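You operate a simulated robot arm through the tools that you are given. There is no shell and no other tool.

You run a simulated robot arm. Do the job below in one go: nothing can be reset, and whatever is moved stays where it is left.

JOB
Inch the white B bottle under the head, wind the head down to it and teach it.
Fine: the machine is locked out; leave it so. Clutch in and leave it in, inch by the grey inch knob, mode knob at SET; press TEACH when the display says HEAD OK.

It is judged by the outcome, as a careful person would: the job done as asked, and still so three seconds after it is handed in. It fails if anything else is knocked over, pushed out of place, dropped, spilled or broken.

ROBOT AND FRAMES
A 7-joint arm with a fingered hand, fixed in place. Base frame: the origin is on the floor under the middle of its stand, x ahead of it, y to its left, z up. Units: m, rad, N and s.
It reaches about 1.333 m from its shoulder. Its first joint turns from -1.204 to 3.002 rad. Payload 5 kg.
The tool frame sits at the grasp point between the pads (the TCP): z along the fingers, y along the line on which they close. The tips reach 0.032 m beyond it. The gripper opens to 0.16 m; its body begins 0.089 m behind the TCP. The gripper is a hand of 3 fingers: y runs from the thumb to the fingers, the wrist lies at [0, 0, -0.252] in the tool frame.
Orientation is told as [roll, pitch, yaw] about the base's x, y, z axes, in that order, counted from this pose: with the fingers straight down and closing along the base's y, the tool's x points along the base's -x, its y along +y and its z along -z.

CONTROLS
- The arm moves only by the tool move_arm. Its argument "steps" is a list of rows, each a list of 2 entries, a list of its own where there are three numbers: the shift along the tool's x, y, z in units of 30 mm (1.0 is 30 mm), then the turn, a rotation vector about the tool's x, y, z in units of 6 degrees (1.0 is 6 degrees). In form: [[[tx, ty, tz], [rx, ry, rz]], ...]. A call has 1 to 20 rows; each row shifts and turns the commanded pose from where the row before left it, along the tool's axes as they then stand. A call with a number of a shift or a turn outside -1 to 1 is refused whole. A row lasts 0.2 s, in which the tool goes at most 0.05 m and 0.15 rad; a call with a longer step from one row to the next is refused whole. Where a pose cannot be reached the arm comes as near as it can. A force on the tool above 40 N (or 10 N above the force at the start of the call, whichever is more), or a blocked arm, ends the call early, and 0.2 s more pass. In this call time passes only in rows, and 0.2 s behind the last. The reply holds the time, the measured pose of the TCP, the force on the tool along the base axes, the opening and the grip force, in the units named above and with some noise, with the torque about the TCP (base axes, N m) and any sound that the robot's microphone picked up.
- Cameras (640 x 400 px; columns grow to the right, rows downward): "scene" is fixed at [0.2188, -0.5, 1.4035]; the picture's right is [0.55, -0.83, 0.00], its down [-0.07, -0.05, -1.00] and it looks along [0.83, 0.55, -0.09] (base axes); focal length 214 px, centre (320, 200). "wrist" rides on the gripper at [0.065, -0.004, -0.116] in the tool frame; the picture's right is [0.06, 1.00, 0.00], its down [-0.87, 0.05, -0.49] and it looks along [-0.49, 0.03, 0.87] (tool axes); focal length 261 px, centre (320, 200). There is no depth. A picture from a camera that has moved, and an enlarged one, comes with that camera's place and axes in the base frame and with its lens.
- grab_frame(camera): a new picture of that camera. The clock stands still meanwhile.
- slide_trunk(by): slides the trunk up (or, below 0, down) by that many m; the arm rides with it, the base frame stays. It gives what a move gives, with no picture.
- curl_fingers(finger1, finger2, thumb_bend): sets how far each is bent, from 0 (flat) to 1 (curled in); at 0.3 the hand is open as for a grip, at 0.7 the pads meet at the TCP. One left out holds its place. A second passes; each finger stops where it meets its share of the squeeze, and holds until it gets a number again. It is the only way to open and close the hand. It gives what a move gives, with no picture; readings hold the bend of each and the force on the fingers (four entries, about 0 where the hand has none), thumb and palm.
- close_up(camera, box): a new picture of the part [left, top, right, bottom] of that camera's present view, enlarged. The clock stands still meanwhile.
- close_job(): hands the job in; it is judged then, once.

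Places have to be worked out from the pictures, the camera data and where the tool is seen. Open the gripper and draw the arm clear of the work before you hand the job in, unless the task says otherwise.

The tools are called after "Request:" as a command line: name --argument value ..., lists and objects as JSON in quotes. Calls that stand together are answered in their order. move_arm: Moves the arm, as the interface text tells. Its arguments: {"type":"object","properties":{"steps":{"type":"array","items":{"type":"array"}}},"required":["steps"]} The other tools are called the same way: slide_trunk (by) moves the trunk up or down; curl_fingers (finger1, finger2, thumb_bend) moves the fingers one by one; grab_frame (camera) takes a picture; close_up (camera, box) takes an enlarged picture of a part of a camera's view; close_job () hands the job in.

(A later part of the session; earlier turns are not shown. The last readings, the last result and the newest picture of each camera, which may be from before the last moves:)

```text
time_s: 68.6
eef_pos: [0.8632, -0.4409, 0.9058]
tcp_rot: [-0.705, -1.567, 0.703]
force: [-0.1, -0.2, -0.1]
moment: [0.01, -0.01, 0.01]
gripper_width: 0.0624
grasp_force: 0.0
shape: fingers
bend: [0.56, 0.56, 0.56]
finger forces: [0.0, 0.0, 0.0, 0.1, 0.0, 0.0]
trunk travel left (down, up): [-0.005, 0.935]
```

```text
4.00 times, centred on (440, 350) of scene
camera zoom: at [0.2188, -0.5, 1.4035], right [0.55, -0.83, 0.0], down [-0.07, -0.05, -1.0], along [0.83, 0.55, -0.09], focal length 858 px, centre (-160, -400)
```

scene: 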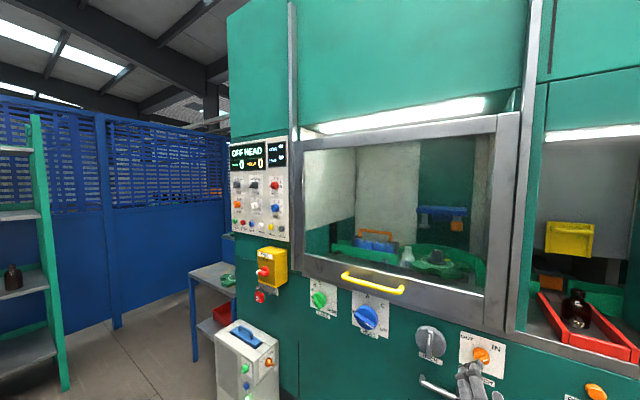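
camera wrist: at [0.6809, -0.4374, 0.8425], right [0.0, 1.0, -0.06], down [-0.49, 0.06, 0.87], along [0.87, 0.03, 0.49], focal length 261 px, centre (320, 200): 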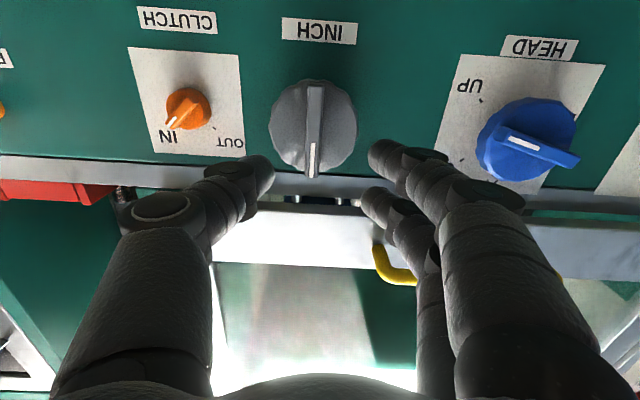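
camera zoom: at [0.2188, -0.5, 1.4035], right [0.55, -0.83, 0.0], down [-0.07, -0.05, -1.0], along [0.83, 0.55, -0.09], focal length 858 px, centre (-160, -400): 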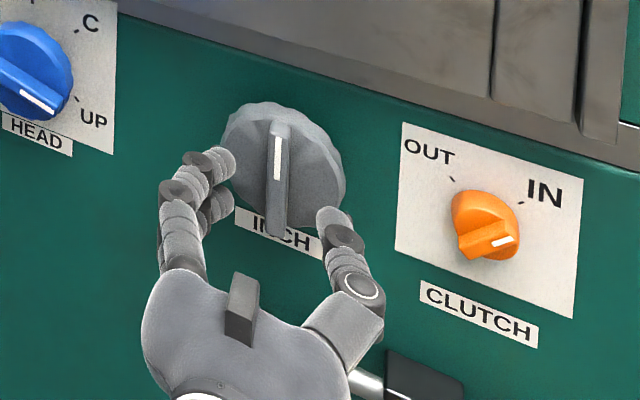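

Centred within about 1 mm. I'll advance in small steps until the fingertips just touch the knob's disc.

Request:
move_arm --steps '[[[0, 0, 0.4], [0, 0, 0]], [[0, 0, 0.3], [0, 0, 0]], [[0, 0, 0.2], [0, 0, 0]], [[0, 0, 0], [0, 0, 0]]]'

Request:
close_up --camera "scene" --box '[390, 310, 470, 380]'

Request:
close_up --camera "wrist" --box '[200, 60, 440, 240]'

```text
time_s: 69.6
eef_pos: [0.886, -0.441, 0.909]
tcp_rot: [-2.396, -1.568, 2.394]
force: [-29.4, 3.2, -5.7]
moment: [-0.16, 0.25, 1.33]
gripper_width: 0.0643
grasp_force: 15.0
shape: fingers
bend: [0.58, 0.58, 0.56]
finger forces: [17.2, 13.3, 0.0, 0.0, 0.0, 0.1]
trunk travel left (down, up): [-0.005, 0.935]
stopped in row 4: the force on the tool passed its limit at 45 N (the readings are from after the stop); the commanded pose is now the measured one
```

```text
5.71 times, centred on (430, 345) of scene
camera zoom: at [0.2188, -0.5, 1.4035], right [0.55, -0.83, 0.0], down [-0.07, -0.05, -1.0], along [0.83, 0.55, -0.09], focal length 1226 px, centre (-309, -629)
```

zoom: 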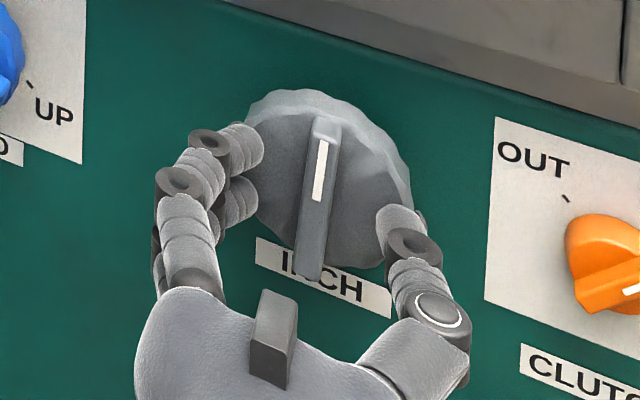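

```text
2.22 times, centred on (320, 150) of wrist
camera zoom: at [0.7718, -0.4436, 0.8435], right [0.0, 1.0, -0.06], down [-0.49, 0.06, 0.87], along [0.87, 0.03, 0.49], focal length 579 px, centre (320, 311)
```

zoom: 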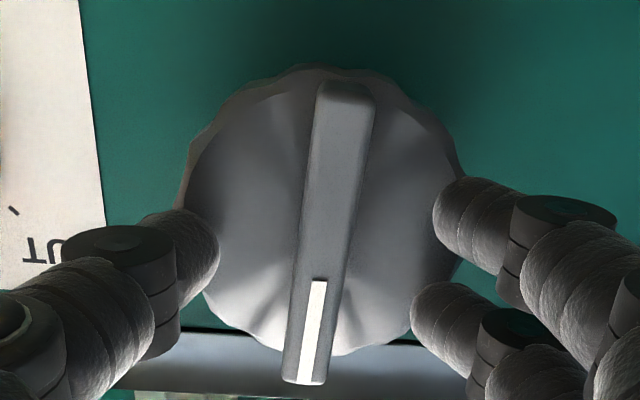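

The fingertips met the disc at about x = 0.886. I'll ease back 4 mm to unload them and pinch the bar.

Request:
move_arm --steps '[[[0, 0, -0.15], [0, 0, 0]], [[0, 0, 0], [0, 0, 0]]]'

Request:
curl_fingers --finger1 0.7 --finger2 0.7 --thumb_bend 0.7

Request:
close_up --camera "wrist" --box '[200, 60, 440, 240]'

Request:
close_up --camera "scene" --box '[390, 310, 470, 380]'

Request:
close_up --camera "scene" --box '[385, 200, 485, 285]'

```text
time_s: 70.2
eef_pos: [0.8851, -0.4404, 0.905]
tcp_rot: [-1.057, -1.569, 1.056]
force: [0.3, 0.0, 0.5]
moment: [0.0, 0.0, -0.01]
gripper_width: 0.0633
grasp_force: 0.0
shape: fingers
bend: [0.56, 0.56, 0.56]
finger forces: [0.1, 0.0, 0.0, 0.0, 0.0, 0.1]
trunk travel left (down, up): [-0.005, 0.935]
```

```text
time_s: 71.2
eef_pos: [0.8845, -0.4404, 0.9065]
tcp_rot: [-1.231, -1.569, 1.227]
force: [2.5, 1.4, -0.4]
moment: [0.01, -0.01, 0.05]
gripper_width: 0.0217
grasp_force: 3.9
shape: fingers
bend: [0.67, 0.68, 0.69]
finger forces: [2.8, 2.2, 0.1, 0.1, 3.2, 0.1]
trunk travel left (down, up): [-0.005, 0.935]
```

```text
2.22 times, centred on (320, 150) of wrist
camera zoom: at [0.7694, -0.4431, 0.842], right [0.0, 1.0, -0.06], down [-0.49, 0.06, 0.87], along [0.87, 0.03, 0.49], focal length 579 px, centre (320, 311)
```

zoom: 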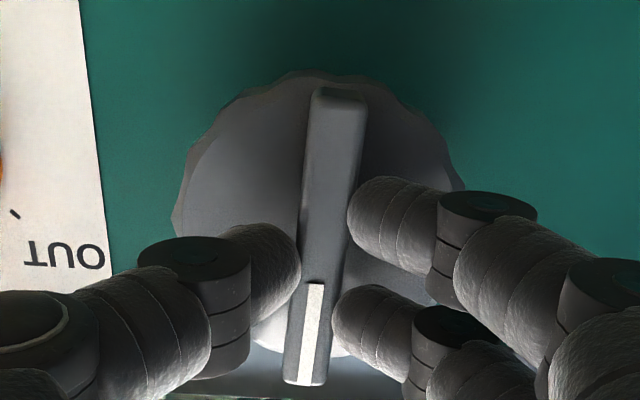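

```text
5.71 times, centred on (430, 345) of scene
camera zoom: at [0.2188, -0.5, 1.4035], right [0.55, -0.83, 0.0], down [-0.07, -0.05, -1.0], along [0.83, 0.55, -0.09], focal length 1226 px, centre (-309, -629)
```

zoom: 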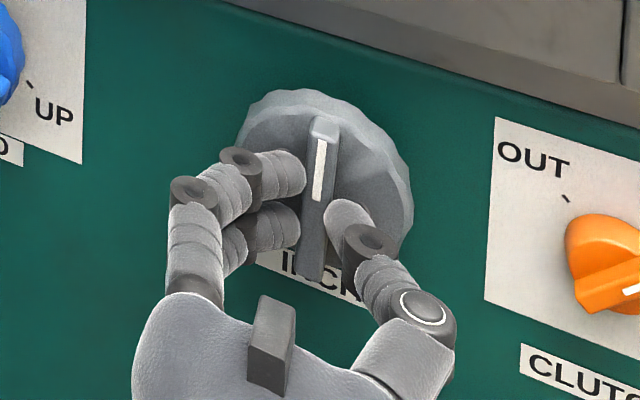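

```text
4.71 times, centred on (435, 242) of scene
camera zoom: at [0.2188, -0.5, 1.4035], right [0.55, -0.83, 0.0], down [-0.07, -0.05, -1.0], along [0.83, 0.55, -0.09], focal length 1009 px, centre (-221, 0)
```

zoom: 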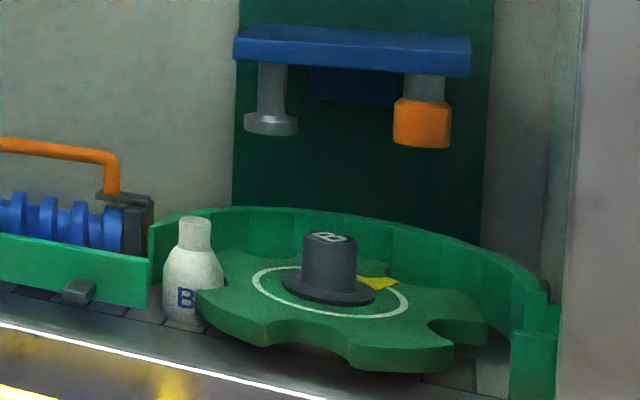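

The bar is pinched and centred. I'll turn a small test of 12° clockwise and watch which way, and how much, the wheel moves.

Request:
move_arm --steps '[[[0, 0, 0], [0, 0, 1]], [[0, 0, 0], [0, 0, 1]], [[0, 0, 0], [0, 0, 0]]]'

Request:
close_up --camera "scene" --box '[385, 200, 485, 285]'

Request:
close_up --camera "wrist" --box '[200, 60, 440, 240]'

Request:
close_up --camera "scene" --box '[220, 130, 300, 210]'

```text
time_s: 72.0
eef_pos: [0.8844, -0.4402, 0.9062]
tcp_rot: [1.568, -1.364, -1.571]
force: [-1.1, 2.2, -2.4]
moment: [-0.17, 0.0, 0.04]
gripper_width: 0.019
grasp_force: 6.2
shape: fingers
bend: [0.68, 0.67, 0.69]
finger forces: [1.4, 5.5, 0.1, 0.0, 4.1, 0.0]
trunk travel left (down, up): [-0.005, 0.935]
```

```text
4.71 times, centred on (435, 242) of scene
camera zoom: at [0.2188, -0.5, 1.4035], right [0.55, -0.83, 0.0], down [-0.07, -0.05, -1.0], along [0.83, 0.55, -0.09], focal length 1009 px, centre (-221, 0)
```

zoom: 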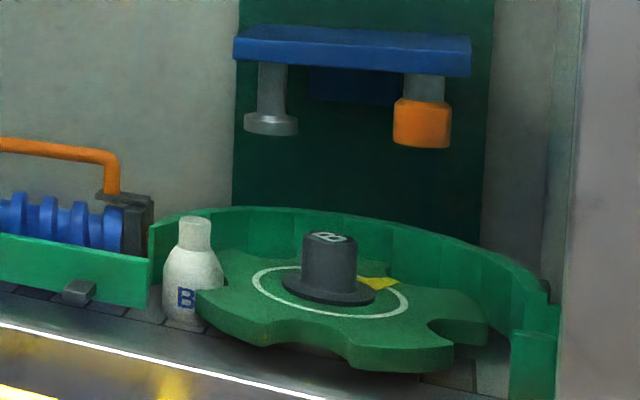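

```text
2.22 times, centred on (320, 150) of wrist
camera zoom: at [0.7694, -0.4294, 0.8427], right [0.0, 0.99, 0.15], down [-0.49, -0.12, 0.86], along [0.87, -0.07, 0.49], focal length 579 px, centre (320, 311)
```

zoom: 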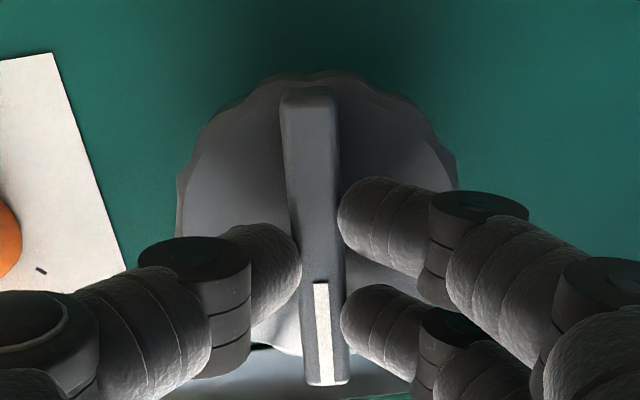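

```text
5.00 times, centred on (260, 170) of scene
camera zoom: at [0.2188, -0.5, 1.4035], right [0.55, -0.83, 0.0], down [-0.07, -0.05, -1.0], along [0.83, 0.55, -0.09], focal length 1072 px, centre (620, 350)
```

zoom: 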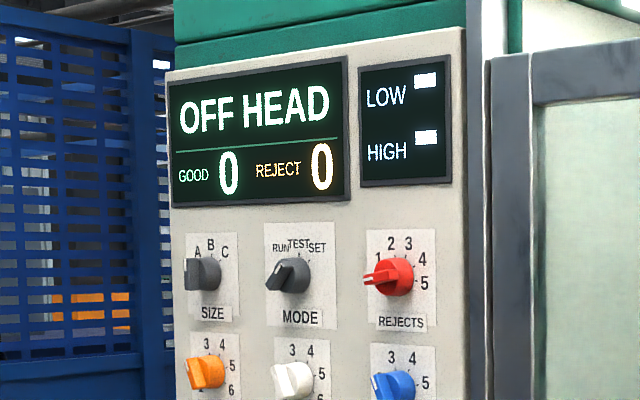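

The hand turned 12° but the bar only about 2°, so the pinch is too slack for this stiffer knob; wheel and bottle have not moved. I'll turn back 12° and squeeze harder before trying again.

Request:
move_arm --steps '[[[0, 0, 0], [0, 0, -1]], [[0, 0, 0], [0, 0, -0.7]], [[0, 0, 0], [0, 0, 0]]]'

Request:
curl_fingers --finger1 0.85 --finger2 0.85 --thumb_bend 0.85

Request:
close_up --camera "wrist" --box '[200, 60, 440, 240]'

```text
time_s: 72.8
eef_pos: [0.8842, -0.4396, 0.9053]
tcp_rot: [1.574, -1.543, -1.577]
force: [-3.1, 1.9, -0.8]
moment: [0.06, 0.04, 0.05]
gripper_width: 0.0202
grasp_force: 5.7
shape: fingers
bend: [0.68, 0.68, 0.69]
finger forces: [4.3, 2.6, 0.1, 0.0, 4.3, 0.0]
trunk travel left (down, up): [-0.005, 0.935]
```

```text
time_s: 73.8
eef_pos: [0.8846, -0.4404, 0.9063]
tcp_rot: [1.586, -1.542, -1.591]
force: [-5.5, -7.7, 1.7]
moment: [-0.01, -0.04, -0.34]
gripper_width: 0.0125
grasp_force: 31.6
shape: fingers
bend: [0.7, 0.7, 0.76]
finger forces: [8.0, 9.0, 0.0, 0.0, 46.4, 0.0]
trunk travel left (down, up): [-0.005, 0.935]
```

```text
2.22 times, centred on (320, 150) of wrist
camera zoom: at [0.7692, -0.4419, 0.8421], right [0.0, 1.0, -0.03], down [-0.49, 0.03, 0.87], along [0.87, 0.01, 0.49], focal length 579 px, centre (320, 311)
```

zoom: 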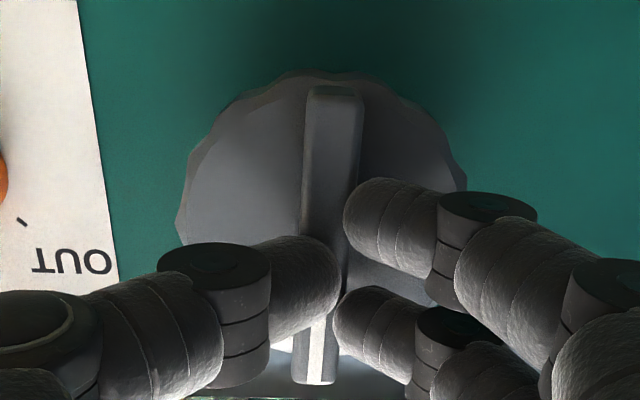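

The thumb has slid over the front of the bar (46 N), so this pinch is no good; the bar stands too little off the disc. I'll release and grip the whole 84 mm disc by its rim instead. First open wide and back off.

Request:
curl_fingers --finger1 0.56 --finger2 0.56 --thumb_bend 0.56

Request:
move_arm --steps '[[[0, 0, -0.5], [0, 0, 0]], [[0, 0, -0.5], [0, 0, 0]], [[0, 0, -0.6], [0, 0, 0]], [[0, 0, 0], [0, 0, 0]]]'

Request:
curl_fingers --finger1 0.42 --finger2 0.42 --thumb_bend 0.42

Request:
close_up --camera "wrist" --box '[160, 40, 480, 240]'

Request:
close_up --camera "scene" --box '[380, 300, 500, 400]'

```text
time_s: 74.8
eef_pos: [0.886, -0.4411, 0.9051]
tcp_rot: [1.548, -1.542, -1.552]
force: [-1.0, 0.0, -0.7]
moment: [0.02, -0.02, 0.02]
gripper_width: 0.0626
grasp_force: 0.1
shape: fingers
bend: [0.56, 0.56, 0.56]
finger forces: [0.0, 0.0, 0.1, 0.1, 0.0, 0.0]
trunk travel left (down, up): [-0.005, 0.935]
```

```text
time_s: 75.8
eef_pos: [0.8369, -0.4392, 0.9055]
tcp_rot: [1.543, -1.542, -1.545]
force: [-0.2, -0.8, -0.4]
moment: [-0.01, -0.01, -0.02]
gripper_width: 0.0627
grasp_force: 0.0
shape: fingers
bend: [0.56, 0.56, 0.56]
finger forces: [0.0, 0.0, 0.1, 0.1, 0.1, 0.0]
trunk travel left (down, up): [-0.005, 0.935]
```

```text
time_s: 76.8
eef_pos: [0.8371, -0.439, 0.9053]
tcp_rot: [1.553, -1.54, -1.556]
force: [0.5, -0.3, 0.7]
moment: [-0.03, -0.01, 0.04]
gripper_width: 0.1195
grasp_force: 0.0
shape: fingers
bend: [0.42, 0.42, 0.42]
finger forces: [0.0, 0.0, 0.0, 0.0, 0.1, 0.1]
trunk travel left (down, up): [-0.005, 0.935]
```

```text
2.00 times, centred on (320, 140) of wrist
camera zoom: at [0.7217, -0.4403, 0.8425], right [0.0, 1.0, -0.03], down [-0.49, 0.03, 0.87], along [0.87, 0.01, 0.49], focal length 521 px, centre (320, 320)
```

zoom: 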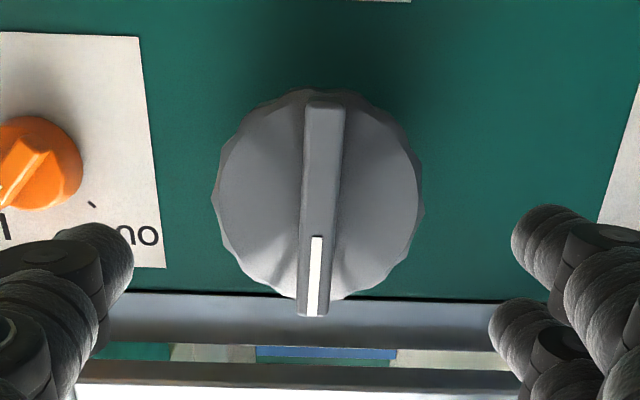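

```text
4.00 times, centred on (440, 350) of scene
camera zoom: at [0.2188, -0.5, 1.4035], right [0.55, -0.83, 0.0], down [-0.07, -0.05, -1.0], along [0.83, 0.55, -0.09], focal length 858 px, centre (-160, -400)
```

zoom: 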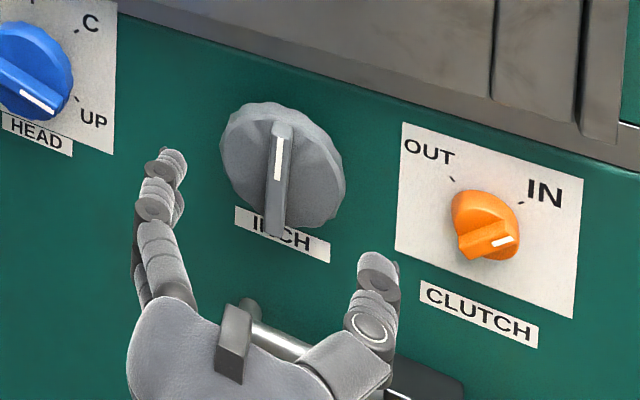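

The hand is open 0.12 m and the disc is centred. I'll advance 70 mm so the fingers straddle the rim.

Request:
move_arm --steps '[[[0, 0, 0.6], [0, 0, 0]], [[0, 0, 0.6], [0, 0, 0]], [[0, 0, 0.6], [0, 0, 0]], [[0, 0, 0.5], [0, 0, 0]], [[0, 0, 0], [0, 0, 0]]]'

Request:
close_up --camera "scene" --box '[380, 300, 500, 400]'

Request:
close_up --camera "wrist" --box '[160, 40, 480, 240]'

```text
time_s: 78.0
eef_pos: [0.9059, -0.4407, 0.9051]
tcp_rot: [1.556, -1.541, -1.562]
force: [0.3, 0.0, -0.2]
moment: [0.0, 0.02, -0.01]
gripper_width: 0.1196
grasp_force: 0.1
shape: fingers
bend: [0.42, 0.42, 0.42]
finger forces: [0.0, 0.1, 0.0, 0.0, 0.0, 0.0]
trunk travel left (down, up): [-0.005, 0.935]
```

```text
4.00 times, centred on (440, 350) of scene
camera zoom: at [0.2188, -0.5, 1.4035], right [0.55, -0.83, 0.0], down [-0.07, -0.05, -1.0], along [0.83, 0.55, -0.09], focal length 858 px, centre (-160, -400)
```

zoom: 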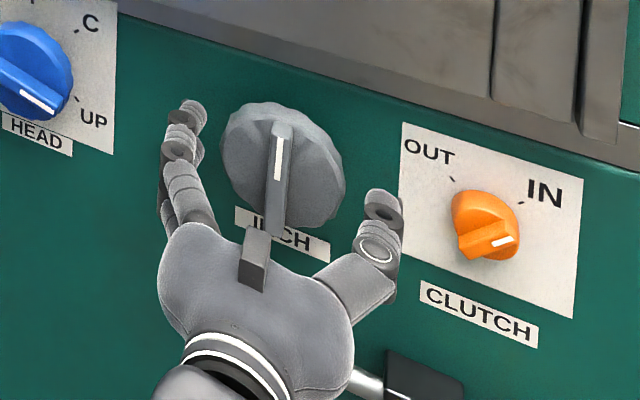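

```text
2.00 times, centred on (320, 140) of wrist
camera zoom: at [0.791, -0.4417, 0.8413], right [0.0, 1.0, -0.03], down [-0.49, 0.03, 0.87], along [0.87, 0.01, 0.49], focal length 521 px, centre (320, 320)
```

zoom: 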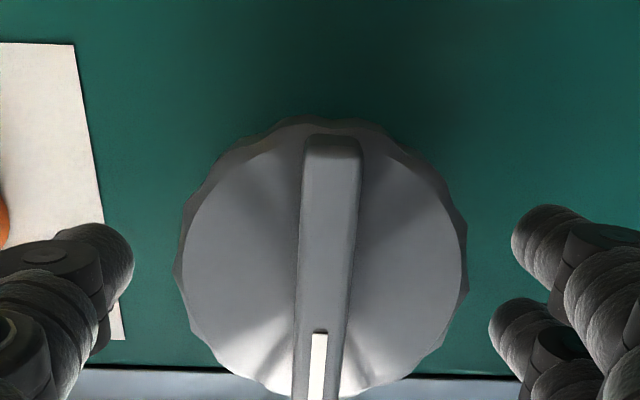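

The disc lies between thumb and fingers with clearance on both sides. I'll go 10 mm deeper and close on the rim.

Request:
move_arm --steps '[[[0, 0, 0.33], [0, 0, 0]], [[0, 0, 0], [0, 0, 0]]]'

Request:
curl_fingers --finger1 0.62 --finger2 0.62 --thumb_bend 0.62

Request:
close_up --camera "scene" --box '[380, 300, 500, 400]'

Request:
close_up --camera "wrist" --box '[160, 40, 480, 240]'

```text
time_s: 78.6
eef_pos: [0.916, -0.4395, 0.9045]
tcp_rot: [1.557, -1.54, -1.56]
force: [0.2, 0.4, -0.1]
moment: [-0.04, 0.0, 0.05]
gripper_width: 0.1192
grasp_force: 0.1
shape: fingers
bend: [0.42, 0.42, 0.42]
finger forces: [0.0, 0.0, 0.1, 0.1, 0.0, 0.1]
trunk travel left (down, up): [-0.005, 0.935]
```

```text
time_s: 79.6
eef_pos: [0.9166, -0.4391, 0.9058]
tcp_rot: [1.557, -1.541, -1.557]
force: [1.8, -1.4, 1.8]
moment: [0.01, -0.05, -0.08]
gripper_width: 0.0881
grasp_force: 20.0
shape: fingers
bend: [0.5, 0.51, 0.55]
finger forces: [9.6, 9.7, 0.0, 0.0, 21.2, 0.0]
trunk travel left (down, up): [-0.005, 0.935]
```

```text
4.00 times, centred on (440, 350) of scene
camera zoom: at [0.2188, -0.5, 1.4035], right [0.55, -0.83, 0.0], down [-0.07, -0.05, -1.0], along [0.83, 0.55, -0.09], focal length 858 px, centre (-160, -400)
```

zoom: 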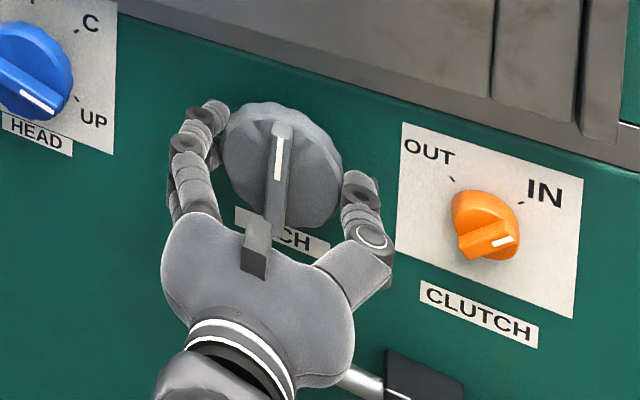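

```text
2.00 times, centred on (320, 140) of wrist
camera zoom: at [0.8012, -0.4414, 0.8414], right [0.0, 1.0, -0.03], down [-0.49, 0.03, 0.87], along [0.87, 0.01, 0.49], focal length 521 px, centre (320, 320)
```

zoom: 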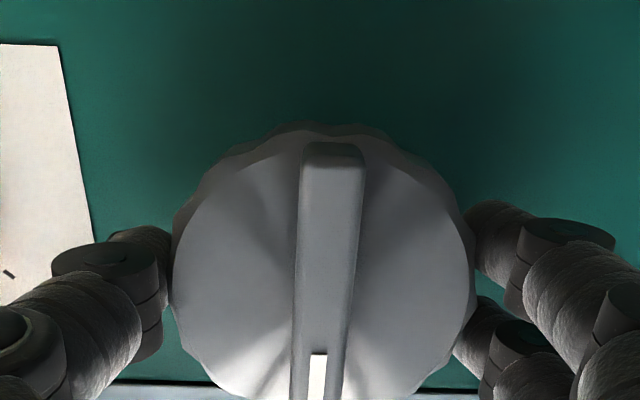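

The rim is gripped at 20 N with no side load. I'll turn a 12° clockwise test and look at the wheel.

Request:
move_arm --steps '[[[0, 0, 0], [0, 0, 1]], [[0, 0, 0], [0, 0, 1]], [[0, 0, 0], [0, 0, 0]]]'

Request:
close_up --camera "scene" --box '[385, 200, 485, 285]'

Request:
close_up --camera "wrist" --box '[160, 40, 480, 240]'

```text
time_s: 80.4
eef_pos: [0.9156, -0.4396, 0.9056]
tcp_rot: [1.569, -1.328, -1.572]
force: [0.8, -1.9, -0.7]
moment: [-0.15, 0.05, -0.09]
gripper_width: 0.0881
grasp_force: 20.2
shape: fingers
bend: [0.5, 0.51, 0.55]
finger forces: [9.8, 9.3, 0.0, 0.0, 21.4, 0.1]
trunk travel left (down, up): [-0.005, 0.935]
```

```text
4.71 times, centred on (435, 242) of scene
camera zoom: at [0.2188, -0.5, 1.4035], right [0.55, -0.83, 0.0], down [-0.07, -0.05, -1.0], along [0.83, 0.55, -0.09], focal length 1009 px, centre (-221, 0)
```

zoom: 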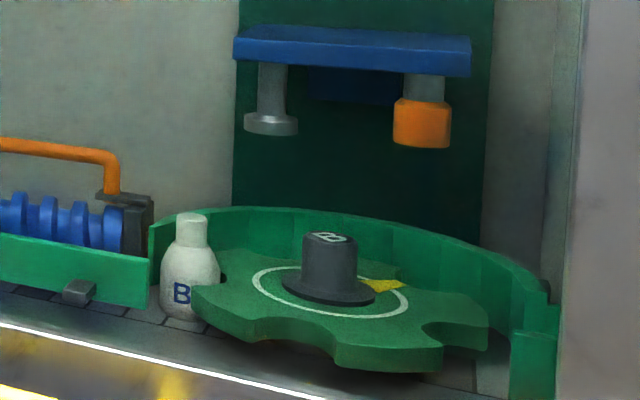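

```text
2.00 times, centred on (320, 140) of wrist
camera zoom: at [0.8013, -0.4277, 0.8424], right [0.0, 0.98, 0.18], down [-0.49, -0.15, 0.86], along [0.87, -0.09, 0.48], focal length 521 px, centre (320, 320)
```

zoom: 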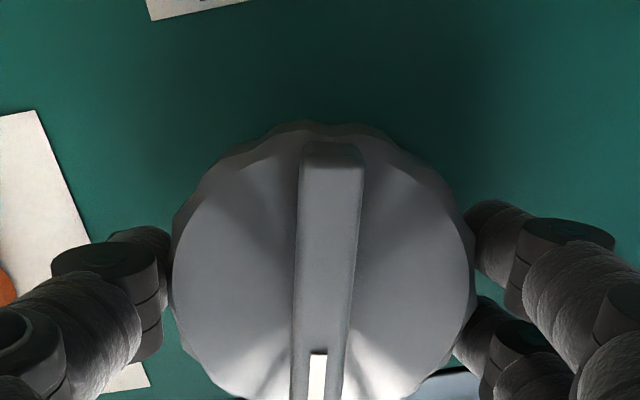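

The knob now follows fully, and 12° of knob moved the wheel about 6° the right way: the front edge went left, carrying the bottle toward the back. I'll continue clockwise 24° and re-check.

Request:
move_arm --steps '[[[0, 0, 0], [0, 0, 1]], [[0, 0, 0], [0, 0, 1]], [[0, 0, 0], [0, 0, 1]], [[0, 0, 0], [0, 0, 1]], [[0, 0, 0], [0, 0, 0]]]'

Request:
close_up --camera "scene" --box '[385, 200, 485, 285]'

Request:
close_up --camera "scene" --box '[380, 300, 500, 400]'

Request:
grab_frame --camera "wrist"

```text
time_s: 81.6
eef_pos: [0.9172, -0.4398, 0.905]
tcp_rot: [1.568, -0.913, -1.573]
force: [7.5, -3.6, 0.5]
moment: [-0.19, 0.0, -0.09]
gripper_width: 0.0877
grasp_force: 20.3
shape: fingers
bend: [0.51, 0.51, 0.55]
finger forces: [9.5, 9.2, 0.1, 0.0, 21.4, 0.0]
trunk travel left (down, up): [-0.005, 0.935]
```

```text
4.71 times, centred on (435, 242) of scene
camera zoom: at [0.2188, -0.5, 1.4035], right [0.55, -0.83, 0.0], down [-0.07, -0.05, -1.0], along [0.83, 0.55, -0.09], focal length 1009 px, centre (-221, 0)
```

zoom: 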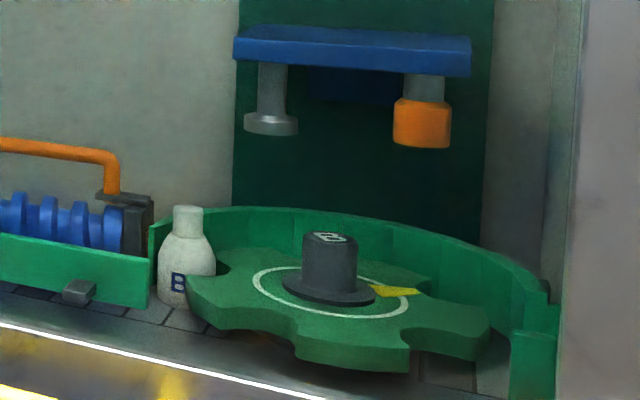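

```text
4.00 times, centred on (440, 350) of scene
camera zoom: at [0.2188, -0.5, 1.4035], right [0.55, -0.83, 0.0], down [-0.07, -0.05, -1.0], along [0.83, 0.55, -0.09], focal length 858 px, centre (-160, -400)
```

zoom: 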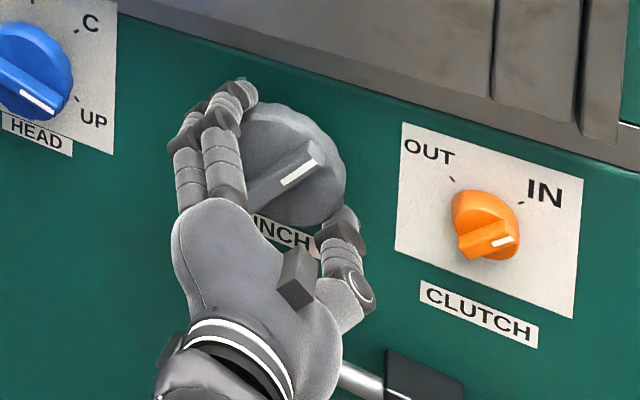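

```text
taken
camera wrist: at [0.801, -0.4023, 0.8527], right [0.0, 0.83, 0.56], down [-0.49, -0.49, 0.72], along [0.87, -0.28, 0.41], focal length 261 px, centre (320, 200)
```

wrist: 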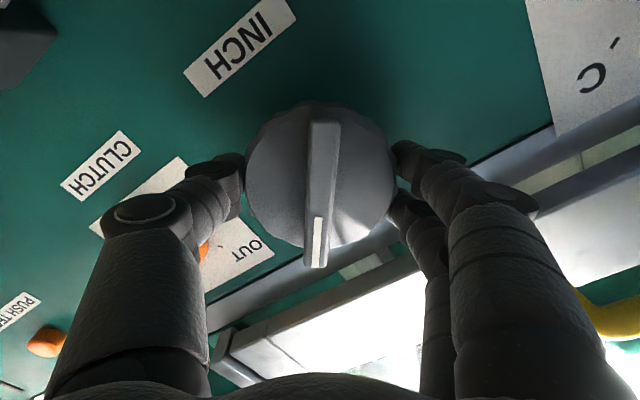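

The wheel has turned about 17° for 36° of knob, and the bottle is riding in its pocket upright. The fingers still clear the sill, so I'll turn another 12°.

Request:
move_arm --steps '[[[0, 0, 0], [0, 0, 1]], [[0, 0, 0], [0, 0, 1]], [[0, 0, 0], [0, 0, 0]]]'

Request:
close_up --camera "scene" --box '[385, 200, 485, 285]'

Request:
close_up --camera "scene" --box '[380, 300, 500, 400]'

```text
time_s: 82.4
eef_pos: [0.9165, -0.4398, 0.906]
tcp_rot: [1.568, -0.703, -1.574]
force: [10.0, -4.3, 2.2]
moment: [-0.25, -0.11, -0.1]
gripper_width: 0.0878
grasp_force: 20.0
shape: fingers
bend: [0.51, 0.51, 0.55]
finger forces: [9.8, 10.0, 0.1, 0.0, 20.6, 0.0]
trunk travel left (down, up): [-0.005, 0.935]
```

```text
4.71 times, centred on (435, 242) of scene
camera zoom: at [0.2188, -0.5, 1.4035], right [0.55, -0.83, 0.0], down [-0.07, -0.05, -1.0], along [0.83, 0.55, -0.09], focal length 1009 px, centre (-221, 0)
```

zoom: 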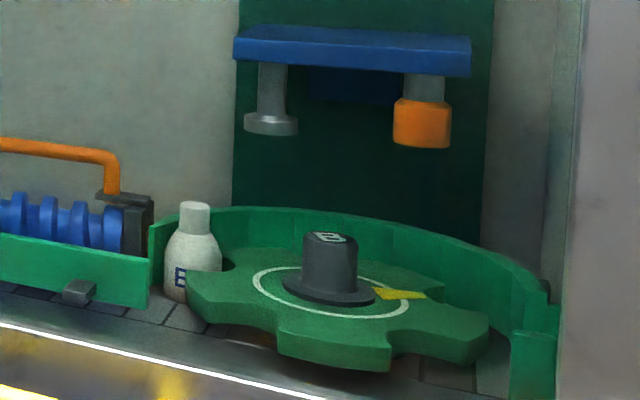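

```text
4.00 times, centred on (440, 350) of scene
camera zoom: at [0.2188, -0.5, 1.4035], right [0.55, -0.83, 0.0], down [-0.07, -0.05, -1.0], along [0.83, 0.55, -0.09], focal length 858 px, centre (-160, -400)
```

zoom: 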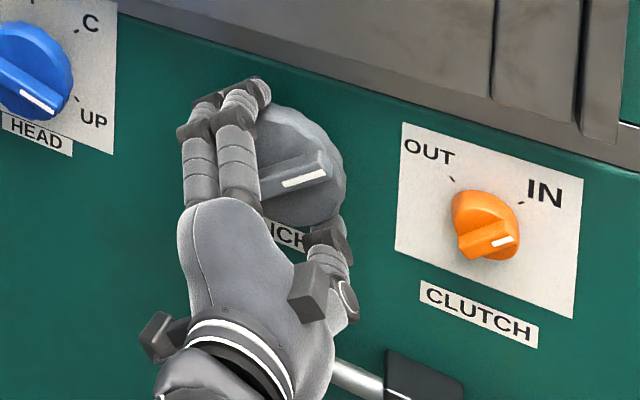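

The bottle has entered the curved guide and stays upright, and the hand (at about +50°) still has clearance. I'll go another 12°.

Request:
move_arm --steps '[[[0, 0, 0], [0, 0, 1]], [[0, 0, 0], [0, 0, 1]], [[0, 0, 0], [0, 0, 0]]]'

Request:
close_up --camera "scene" --box '[385, 200, 485, 285]'

Request:
close_up --camera "scene" --box '[380, 300, 500, 400]'

```text
time_s: 83.2
eef_pos: [0.9165, -0.4408, 0.9053]
tcp_rot: [1.569, -0.493, -1.574]
force: [8.7, -4.3, 0.0]
moment: [-0.24, -0.01, -0.13]
gripper_width: 0.0878
grasp_force: 20.5
shape: fingers
bend: [0.51, 0.51, 0.55]
finger forces: [9.6, 9.7, 0.0, 0.0, 20.9, 0.0]
trunk travel left (down, up): [-0.005, 0.935]
```

```text
4.71 times, centred on (435, 242) of scene
camera zoom: at [0.2188, -0.5, 1.4035], right [0.55, -0.83, 0.0], down [-0.07, -0.05, -1.0], along [0.83, 0.55, -0.09], focal length 1009 px, centre (-221, 0)
```

zoom: 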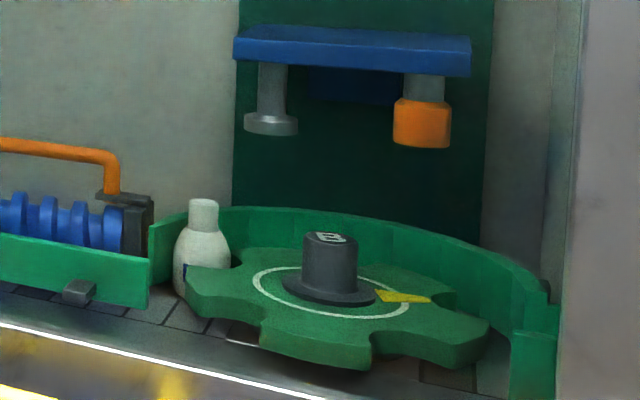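

```text
4.00 times, centred on (440, 350) of scene
camera zoom: at [0.2188, -0.5, 1.4035], right [0.55, -0.83, 0.0], down [-0.07, -0.05, -1.0], along [0.83, 0.55, -0.09], focal length 858 px, centre (-160, -400)
```

zoom: 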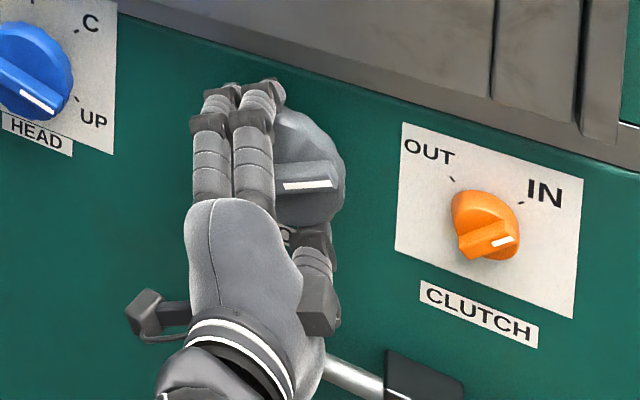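

At +62° there is still about 25 mm between the fingers and the sill, and the load is steady. I'll continue another 18°.

Request:
move_arm --steps '[[[0, 0, 0], [0, 0, 1]], [[0, 0, 0], [0, 0, 1]], [[0, 0, 0], [0, 0, 1]], [[0, 0, 0], [0, 0, 0]]]'

Request:
close_up --camera "scene" --box '[385, 200, 485, 285]'

Request:
close_up --camera "scene" --box '[380, 300, 500, 400]'

Request:
close_up --camera "scene" --box '[220, 130, 300, 210]'

```text
time_s: 84.2
eef_pos: [0.9166, -0.4411, 0.9059]
tcp_rot: [1.569, -0.18, -1.574]
force: [7.7, -3.4, -0.1]
moment: [-0.2, 0.0, -0.09]
gripper_width: 0.088
grasp_force: 20.4
shape: fingers
bend: [0.51, 0.51, 0.55]
finger forces: [9.9, 9.8, 0.0, 0.1, 20.6, 0.1]
trunk travel left (down, up): [-0.005, 0.935]
```

```text
4.71 times, centred on (435, 242) of scene
camera zoom: at [0.2188, -0.5, 1.4035], right [0.55, -0.83, 0.0], down [-0.07, -0.05, -1.0], along [0.83, 0.55, -0.09], focal length 1009 px, centre (-221, 0)
```

zoom: 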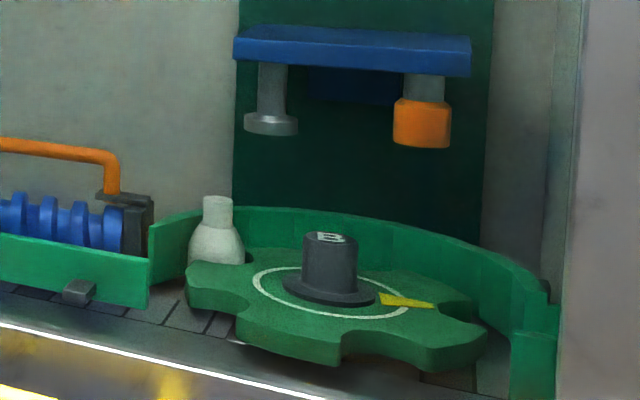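

```text
4.00 times, centred on (440, 350) of scene
camera zoom: at [0.2188, -0.5, 1.4035], right [0.55, -0.83, 0.0], down [-0.07, -0.05, -1.0], along [0.83, 0.55, -0.09], focal length 858 px, centre (-160, -400)
```

zoom: 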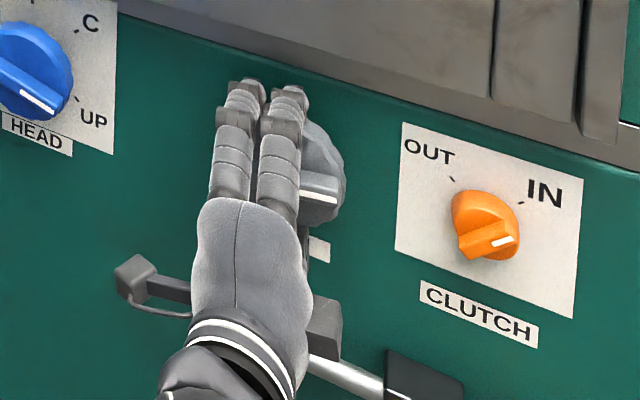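

```text
5.00 times, centred on (260, 170) of scene
camera zoom: at [0.2188, -0.5, 1.4035], right [0.55, -0.83, 0.0], down [-0.07, -0.05, -1.0], along [0.83, 0.55, -0.09], focal length 1072 px, centre (620, 350)
```

zoom: 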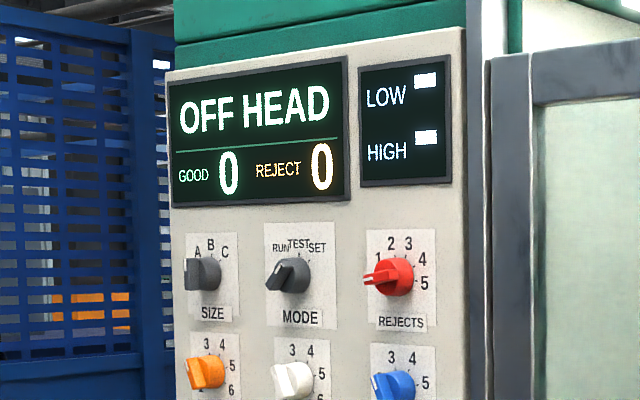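

Still smooth: the knob has turned about 78° and the bottle has gone well round toward the grey head; the display still says OFF HEAD. I'll continue another 18°.

Request:
move_arm --steps '[[[0, 0, 0], [0, 0, 1]], [[0, 0, 0], [0, 0, 1]], [[0, 0, 0], [0, 0, 1]], [[0, 0, 0], [0, 0, 0]]]'

Request:
close_up --camera "scene" --box '[385, 200, 485, 285]'

Request:
close_up --camera "scene" --box '[380, 300, 500, 400]'

Request:
close_up --camera "scene" --box '[220, 130, 300, 210]'

```text
time_s: 85.2
eef_pos: [0.9162, -0.4399, 0.9051]
tcp_rot: [1.57, 0.134, -1.575]
force: [3.4, -0.2, -1.0]
moment: [-0.19, 0.13, 0.02]
gripper_width: 0.0881
grasp_force: 20.4
shape: fingers
bend: [0.51, 0.51, 0.55]
finger forces: [9.8, 9.5, 0.0, 0.0, 21.0, 0.0]
trunk travel left (down, up): [-0.005, 0.935]
```

```text
4.71 times, centred on (435, 242) of scene
camera zoom: at [0.2188, -0.5, 1.4035], right [0.55, -0.83, 0.0], down [-0.07, -0.05, -1.0], along [0.83, 0.55, -0.09], focal length 1009 px, centre (-221, 0)
```

zoom: 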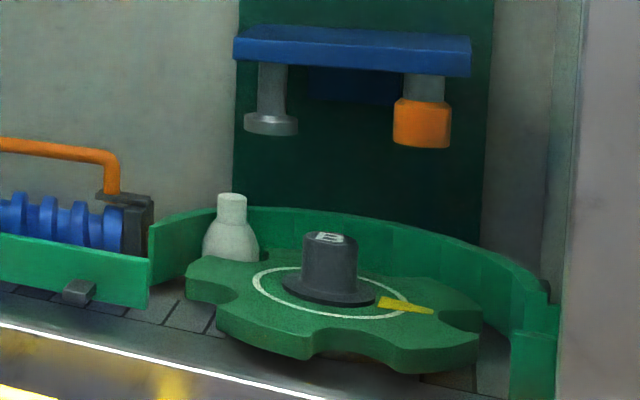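

```text
4.00 times, centred on (440, 350) of scene
camera zoom: at [0.2188, -0.5, 1.4035], right [0.55, -0.83, 0.0], down [-0.07, -0.05, -1.0], along [0.83, 0.55, -0.09], focal length 858 px, centre (-160, -400)
```

zoom: 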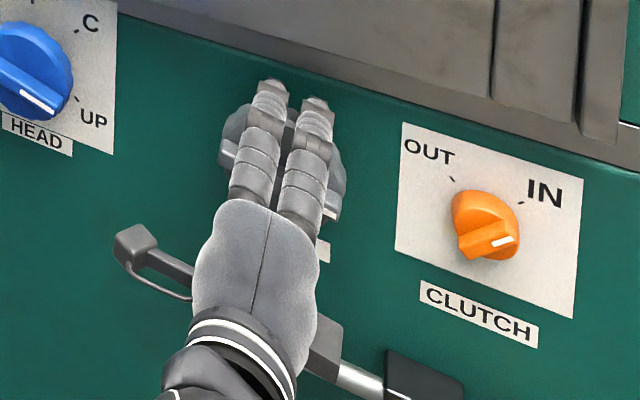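

```text
5.00 times, centred on (260, 170) of scene
camera zoom: at [0.2188, -0.5, 1.4035], right [0.55, -0.83, 0.0], down [-0.07, -0.05, -1.0], along [0.83, 0.55, -0.09], focal length 1072 px, centre (620, 350)
```

zoom: 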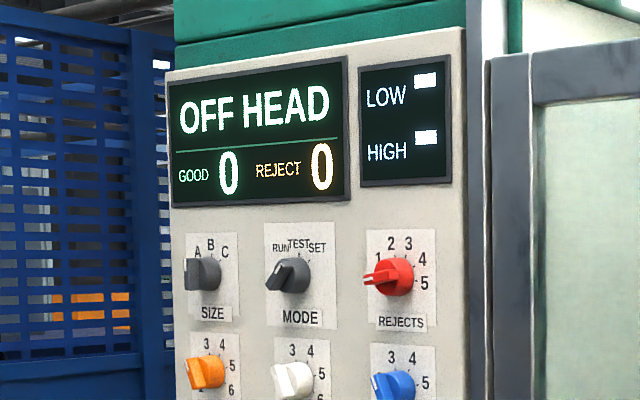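

The bottle's neck is now at pixel (232,197) in the zoom and should sit near (267,193) when under the grey head, so about 35-40° of knob remains. I'll continue 12° while the wrist has range.

Request:
move_arm --steps '[[[0, 0, 0], [0, 0, 1]], [[0, 0, 0], [0, 0, 1]], [[0, 0, 0], [0, 0, 0]]]'

Request:
close_up --camera "scene" --box '[385, 200, 485, 285]'

Request:
close_up --camera "scene" --box '[380, 300, 500, 400]'

Request:
close_up --camera "scene" --box '[220, 130, 300, 210]'

```text
time_s: 86.0
eef_pos: [0.9158, -0.4402, 0.9057]
tcp_rot: [1.567, 0.345, -1.575]
force: [4.4, -1.2, -4.1]
moment: [-0.21, 0.23, 0.03]
gripper_width: 0.0877
grasp_force: 20.3
shape: fingers
bend: [0.51, 0.51, 0.55]
finger forces: [9.4, 9.3, 0.0, 0.0, 21.5, 0.0]
trunk travel left (down, up): [-0.005, 0.935]
```

```text
4.71 times, centred on (435, 242) of scene
camera zoom: at [0.2188, -0.5, 1.4035], right [0.55, -0.83, 0.0], down [-0.07, -0.05, -1.0], along [0.83, 0.55, -0.09], focal length 1009 px, centre (-221, 0)
```

zoom: 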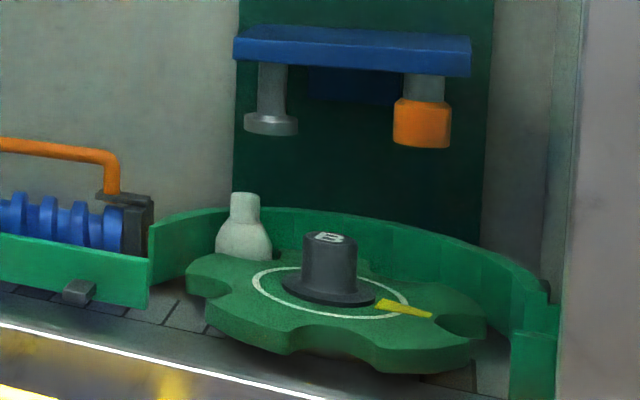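

```text
4.00 times, centred on (440, 350) of scene
camera zoom: at [0.2188, -0.5, 1.4035], right [0.55, -0.83, 0.0], down [-0.07, -0.05, -1.0], along [0.83, 0.55, -0.09], focal length 858 px, centre (-160, -400)
```

zoom: 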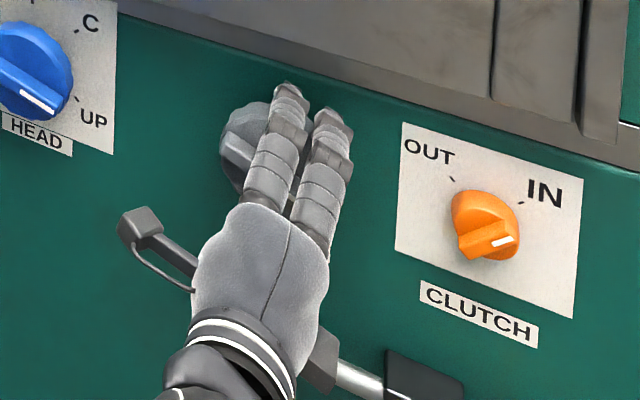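

```text
5.00 times, centred on (260, 170) of scene
camera zoom: at [0.2188, -0.5, 1.4035], right [0.55, -0.83, 0.0], down [-0.07, -0.05, -1.0], along [0.83, 0.55, -0.09], focal length 1072 px, centre (620, 350)
```

zoom: 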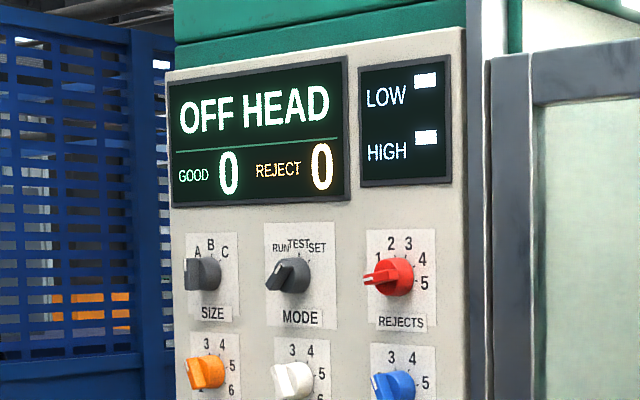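

12° of knob moved the neck 13 px; about 22 px remain. I'll turn another 12°.

Request:
move_arm --steps '[[[0, 0, 0], [0, 0, 1]], [[0, 0, 0], [0, 0, 1]], [[0, 0, 0], [0, 0, 0]]]'

Request:
close_up --camera "scene" --box '[385, 200, 485, 285]'

Request:
close_up --camera "scene" --box '[220, 130, 300, 210]'

```text
time_s: 86.8
eef_pos: [0.9166, -0.4408, 0.9048]
tcp_rot: [1.568, 0.553, -1.575]
force: [0.7, -1.4, -5.3]
moment: [-0.12, 0.26, 0.04]
gripper_width: 0.0878
grasp_force: 20.1
shape: fingers
bend: [0.51, 0.51, 0.55]
finger forces: [8.9, 9.1, 0.1, 0.0, 22.0, 0.0]
trunk travel left (down, up): [-0.005, 0.935]
```

```text
4.71 times, centred on (435, 242) of scene
camera zoom: at [0.2188, -0.5, 1.4035], right [0.55, -0.83, 0.0], down [-0.07, -0.05, -1.0], along [0.83, 0.55, -0.09], focal length 1009 px, centre (-221, 0)
```

zoom: 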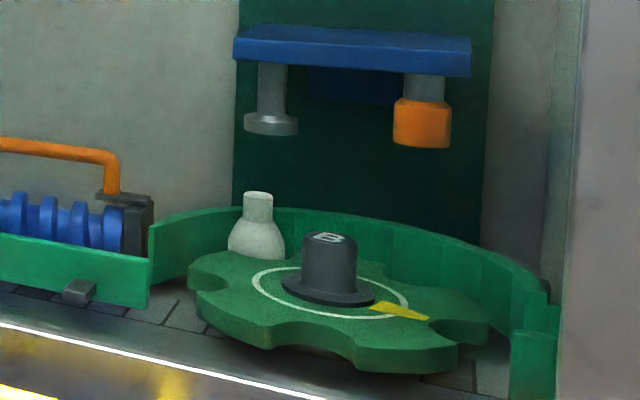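

```text
5.00 times, centred on (260, 170) of scene
camera zoom: at [0.2188, -0.5, 1.4035], right [0.55, -0.83, 0.0], down [-0.07, -0.05, -1.0], along [0.83, 0.55, -0.09], focal length 1072 px, centre (620, 350)
```

zoom: 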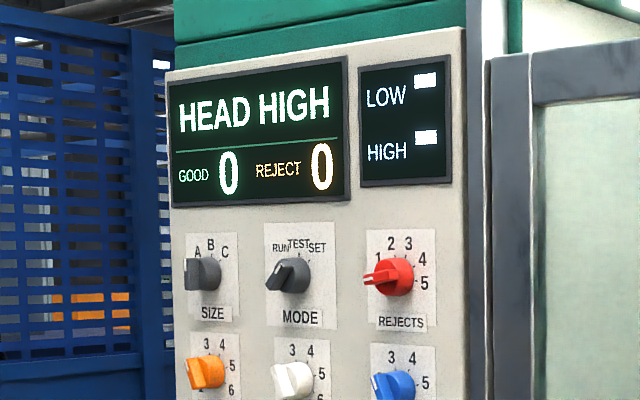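

The display now reads HEAD HIGH, so the bottle counts as under the head. Its neck is at column 258 and the head's axis falls at about 267, so I'll inch 6° more to centre it.

Request:
move_arm --steps '[[[0, 0, 0], [0, 0, 1]], [[0, 0, 0], [0, 0, 0]]]'

Request:
close_up --camera "scene" --box '[385, 200, 485, 285]'

Request:
close_up --camera "scene" --box '[220, 130, 300, 210]'

Request:
grab_frame --camera "wrist"

```text
time_s: 87.4
eef_pos: [0.918, -0.4397, 0.9053]
tcp_rot: [1.569, 0.657, -1.571]
force: [1.3, 0.1, -4.2]
moment: [-0.27, 0.2, 0.12]
gripper_width: 0.0878
grasp_force: 20.0
shape: fingers
bend: [0.51, 0.51, 0.55]
finger forces: [9.4, 9.3, 0.1, 0.1, 21.7, 0.0]
trunk travel left (down, up): [-0.005, 0.935]
```

```text
4.71 times, centred on (435, 242) of scene
camera zoom: at [0.2188, -0.5, 1.4035], right [0.55, -0.83, 0.0], down [-0.07, -0.05, -1.0], along [0.83, 0.55, -0.09], focal length 1009 px, centre (-221, 0)
```

zoom: 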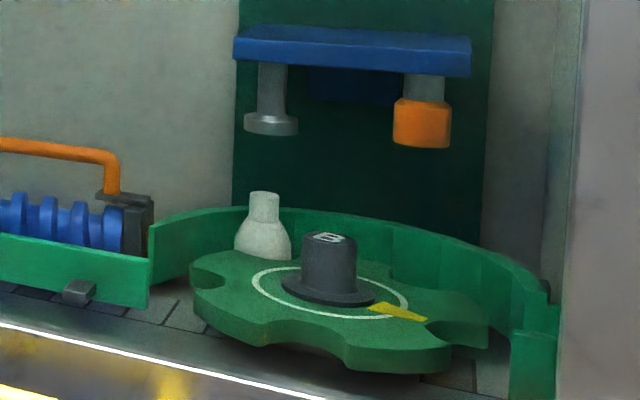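

```text
5.00 times, centred on (260, 170) of scene
camera zoom: at [0.2188, -0.5, 1.4035], right [0.55, -0.83, 0.0], down [-0.07, -0.05, -1.0], along [0.83, 0.55, -0.09], focal length 1072 px, centre (620, 350)
```

zoom: 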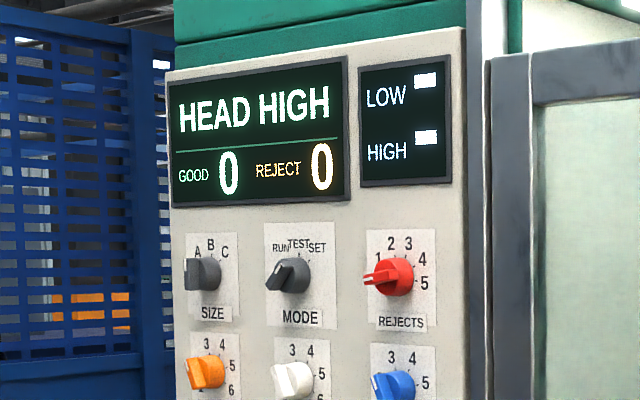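

```text
taken
camera wrist: at [0.8014, -0.3853, 0.9433], right [0.0, -0.56, 0.83], down [-0.49, -0.72, -0.49], along [0.87, -0.41, -0.28], focal length 261 px, centre (320, 200)
```

wrist: 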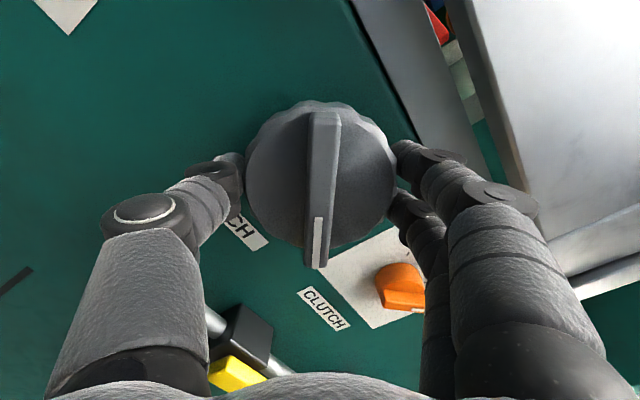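

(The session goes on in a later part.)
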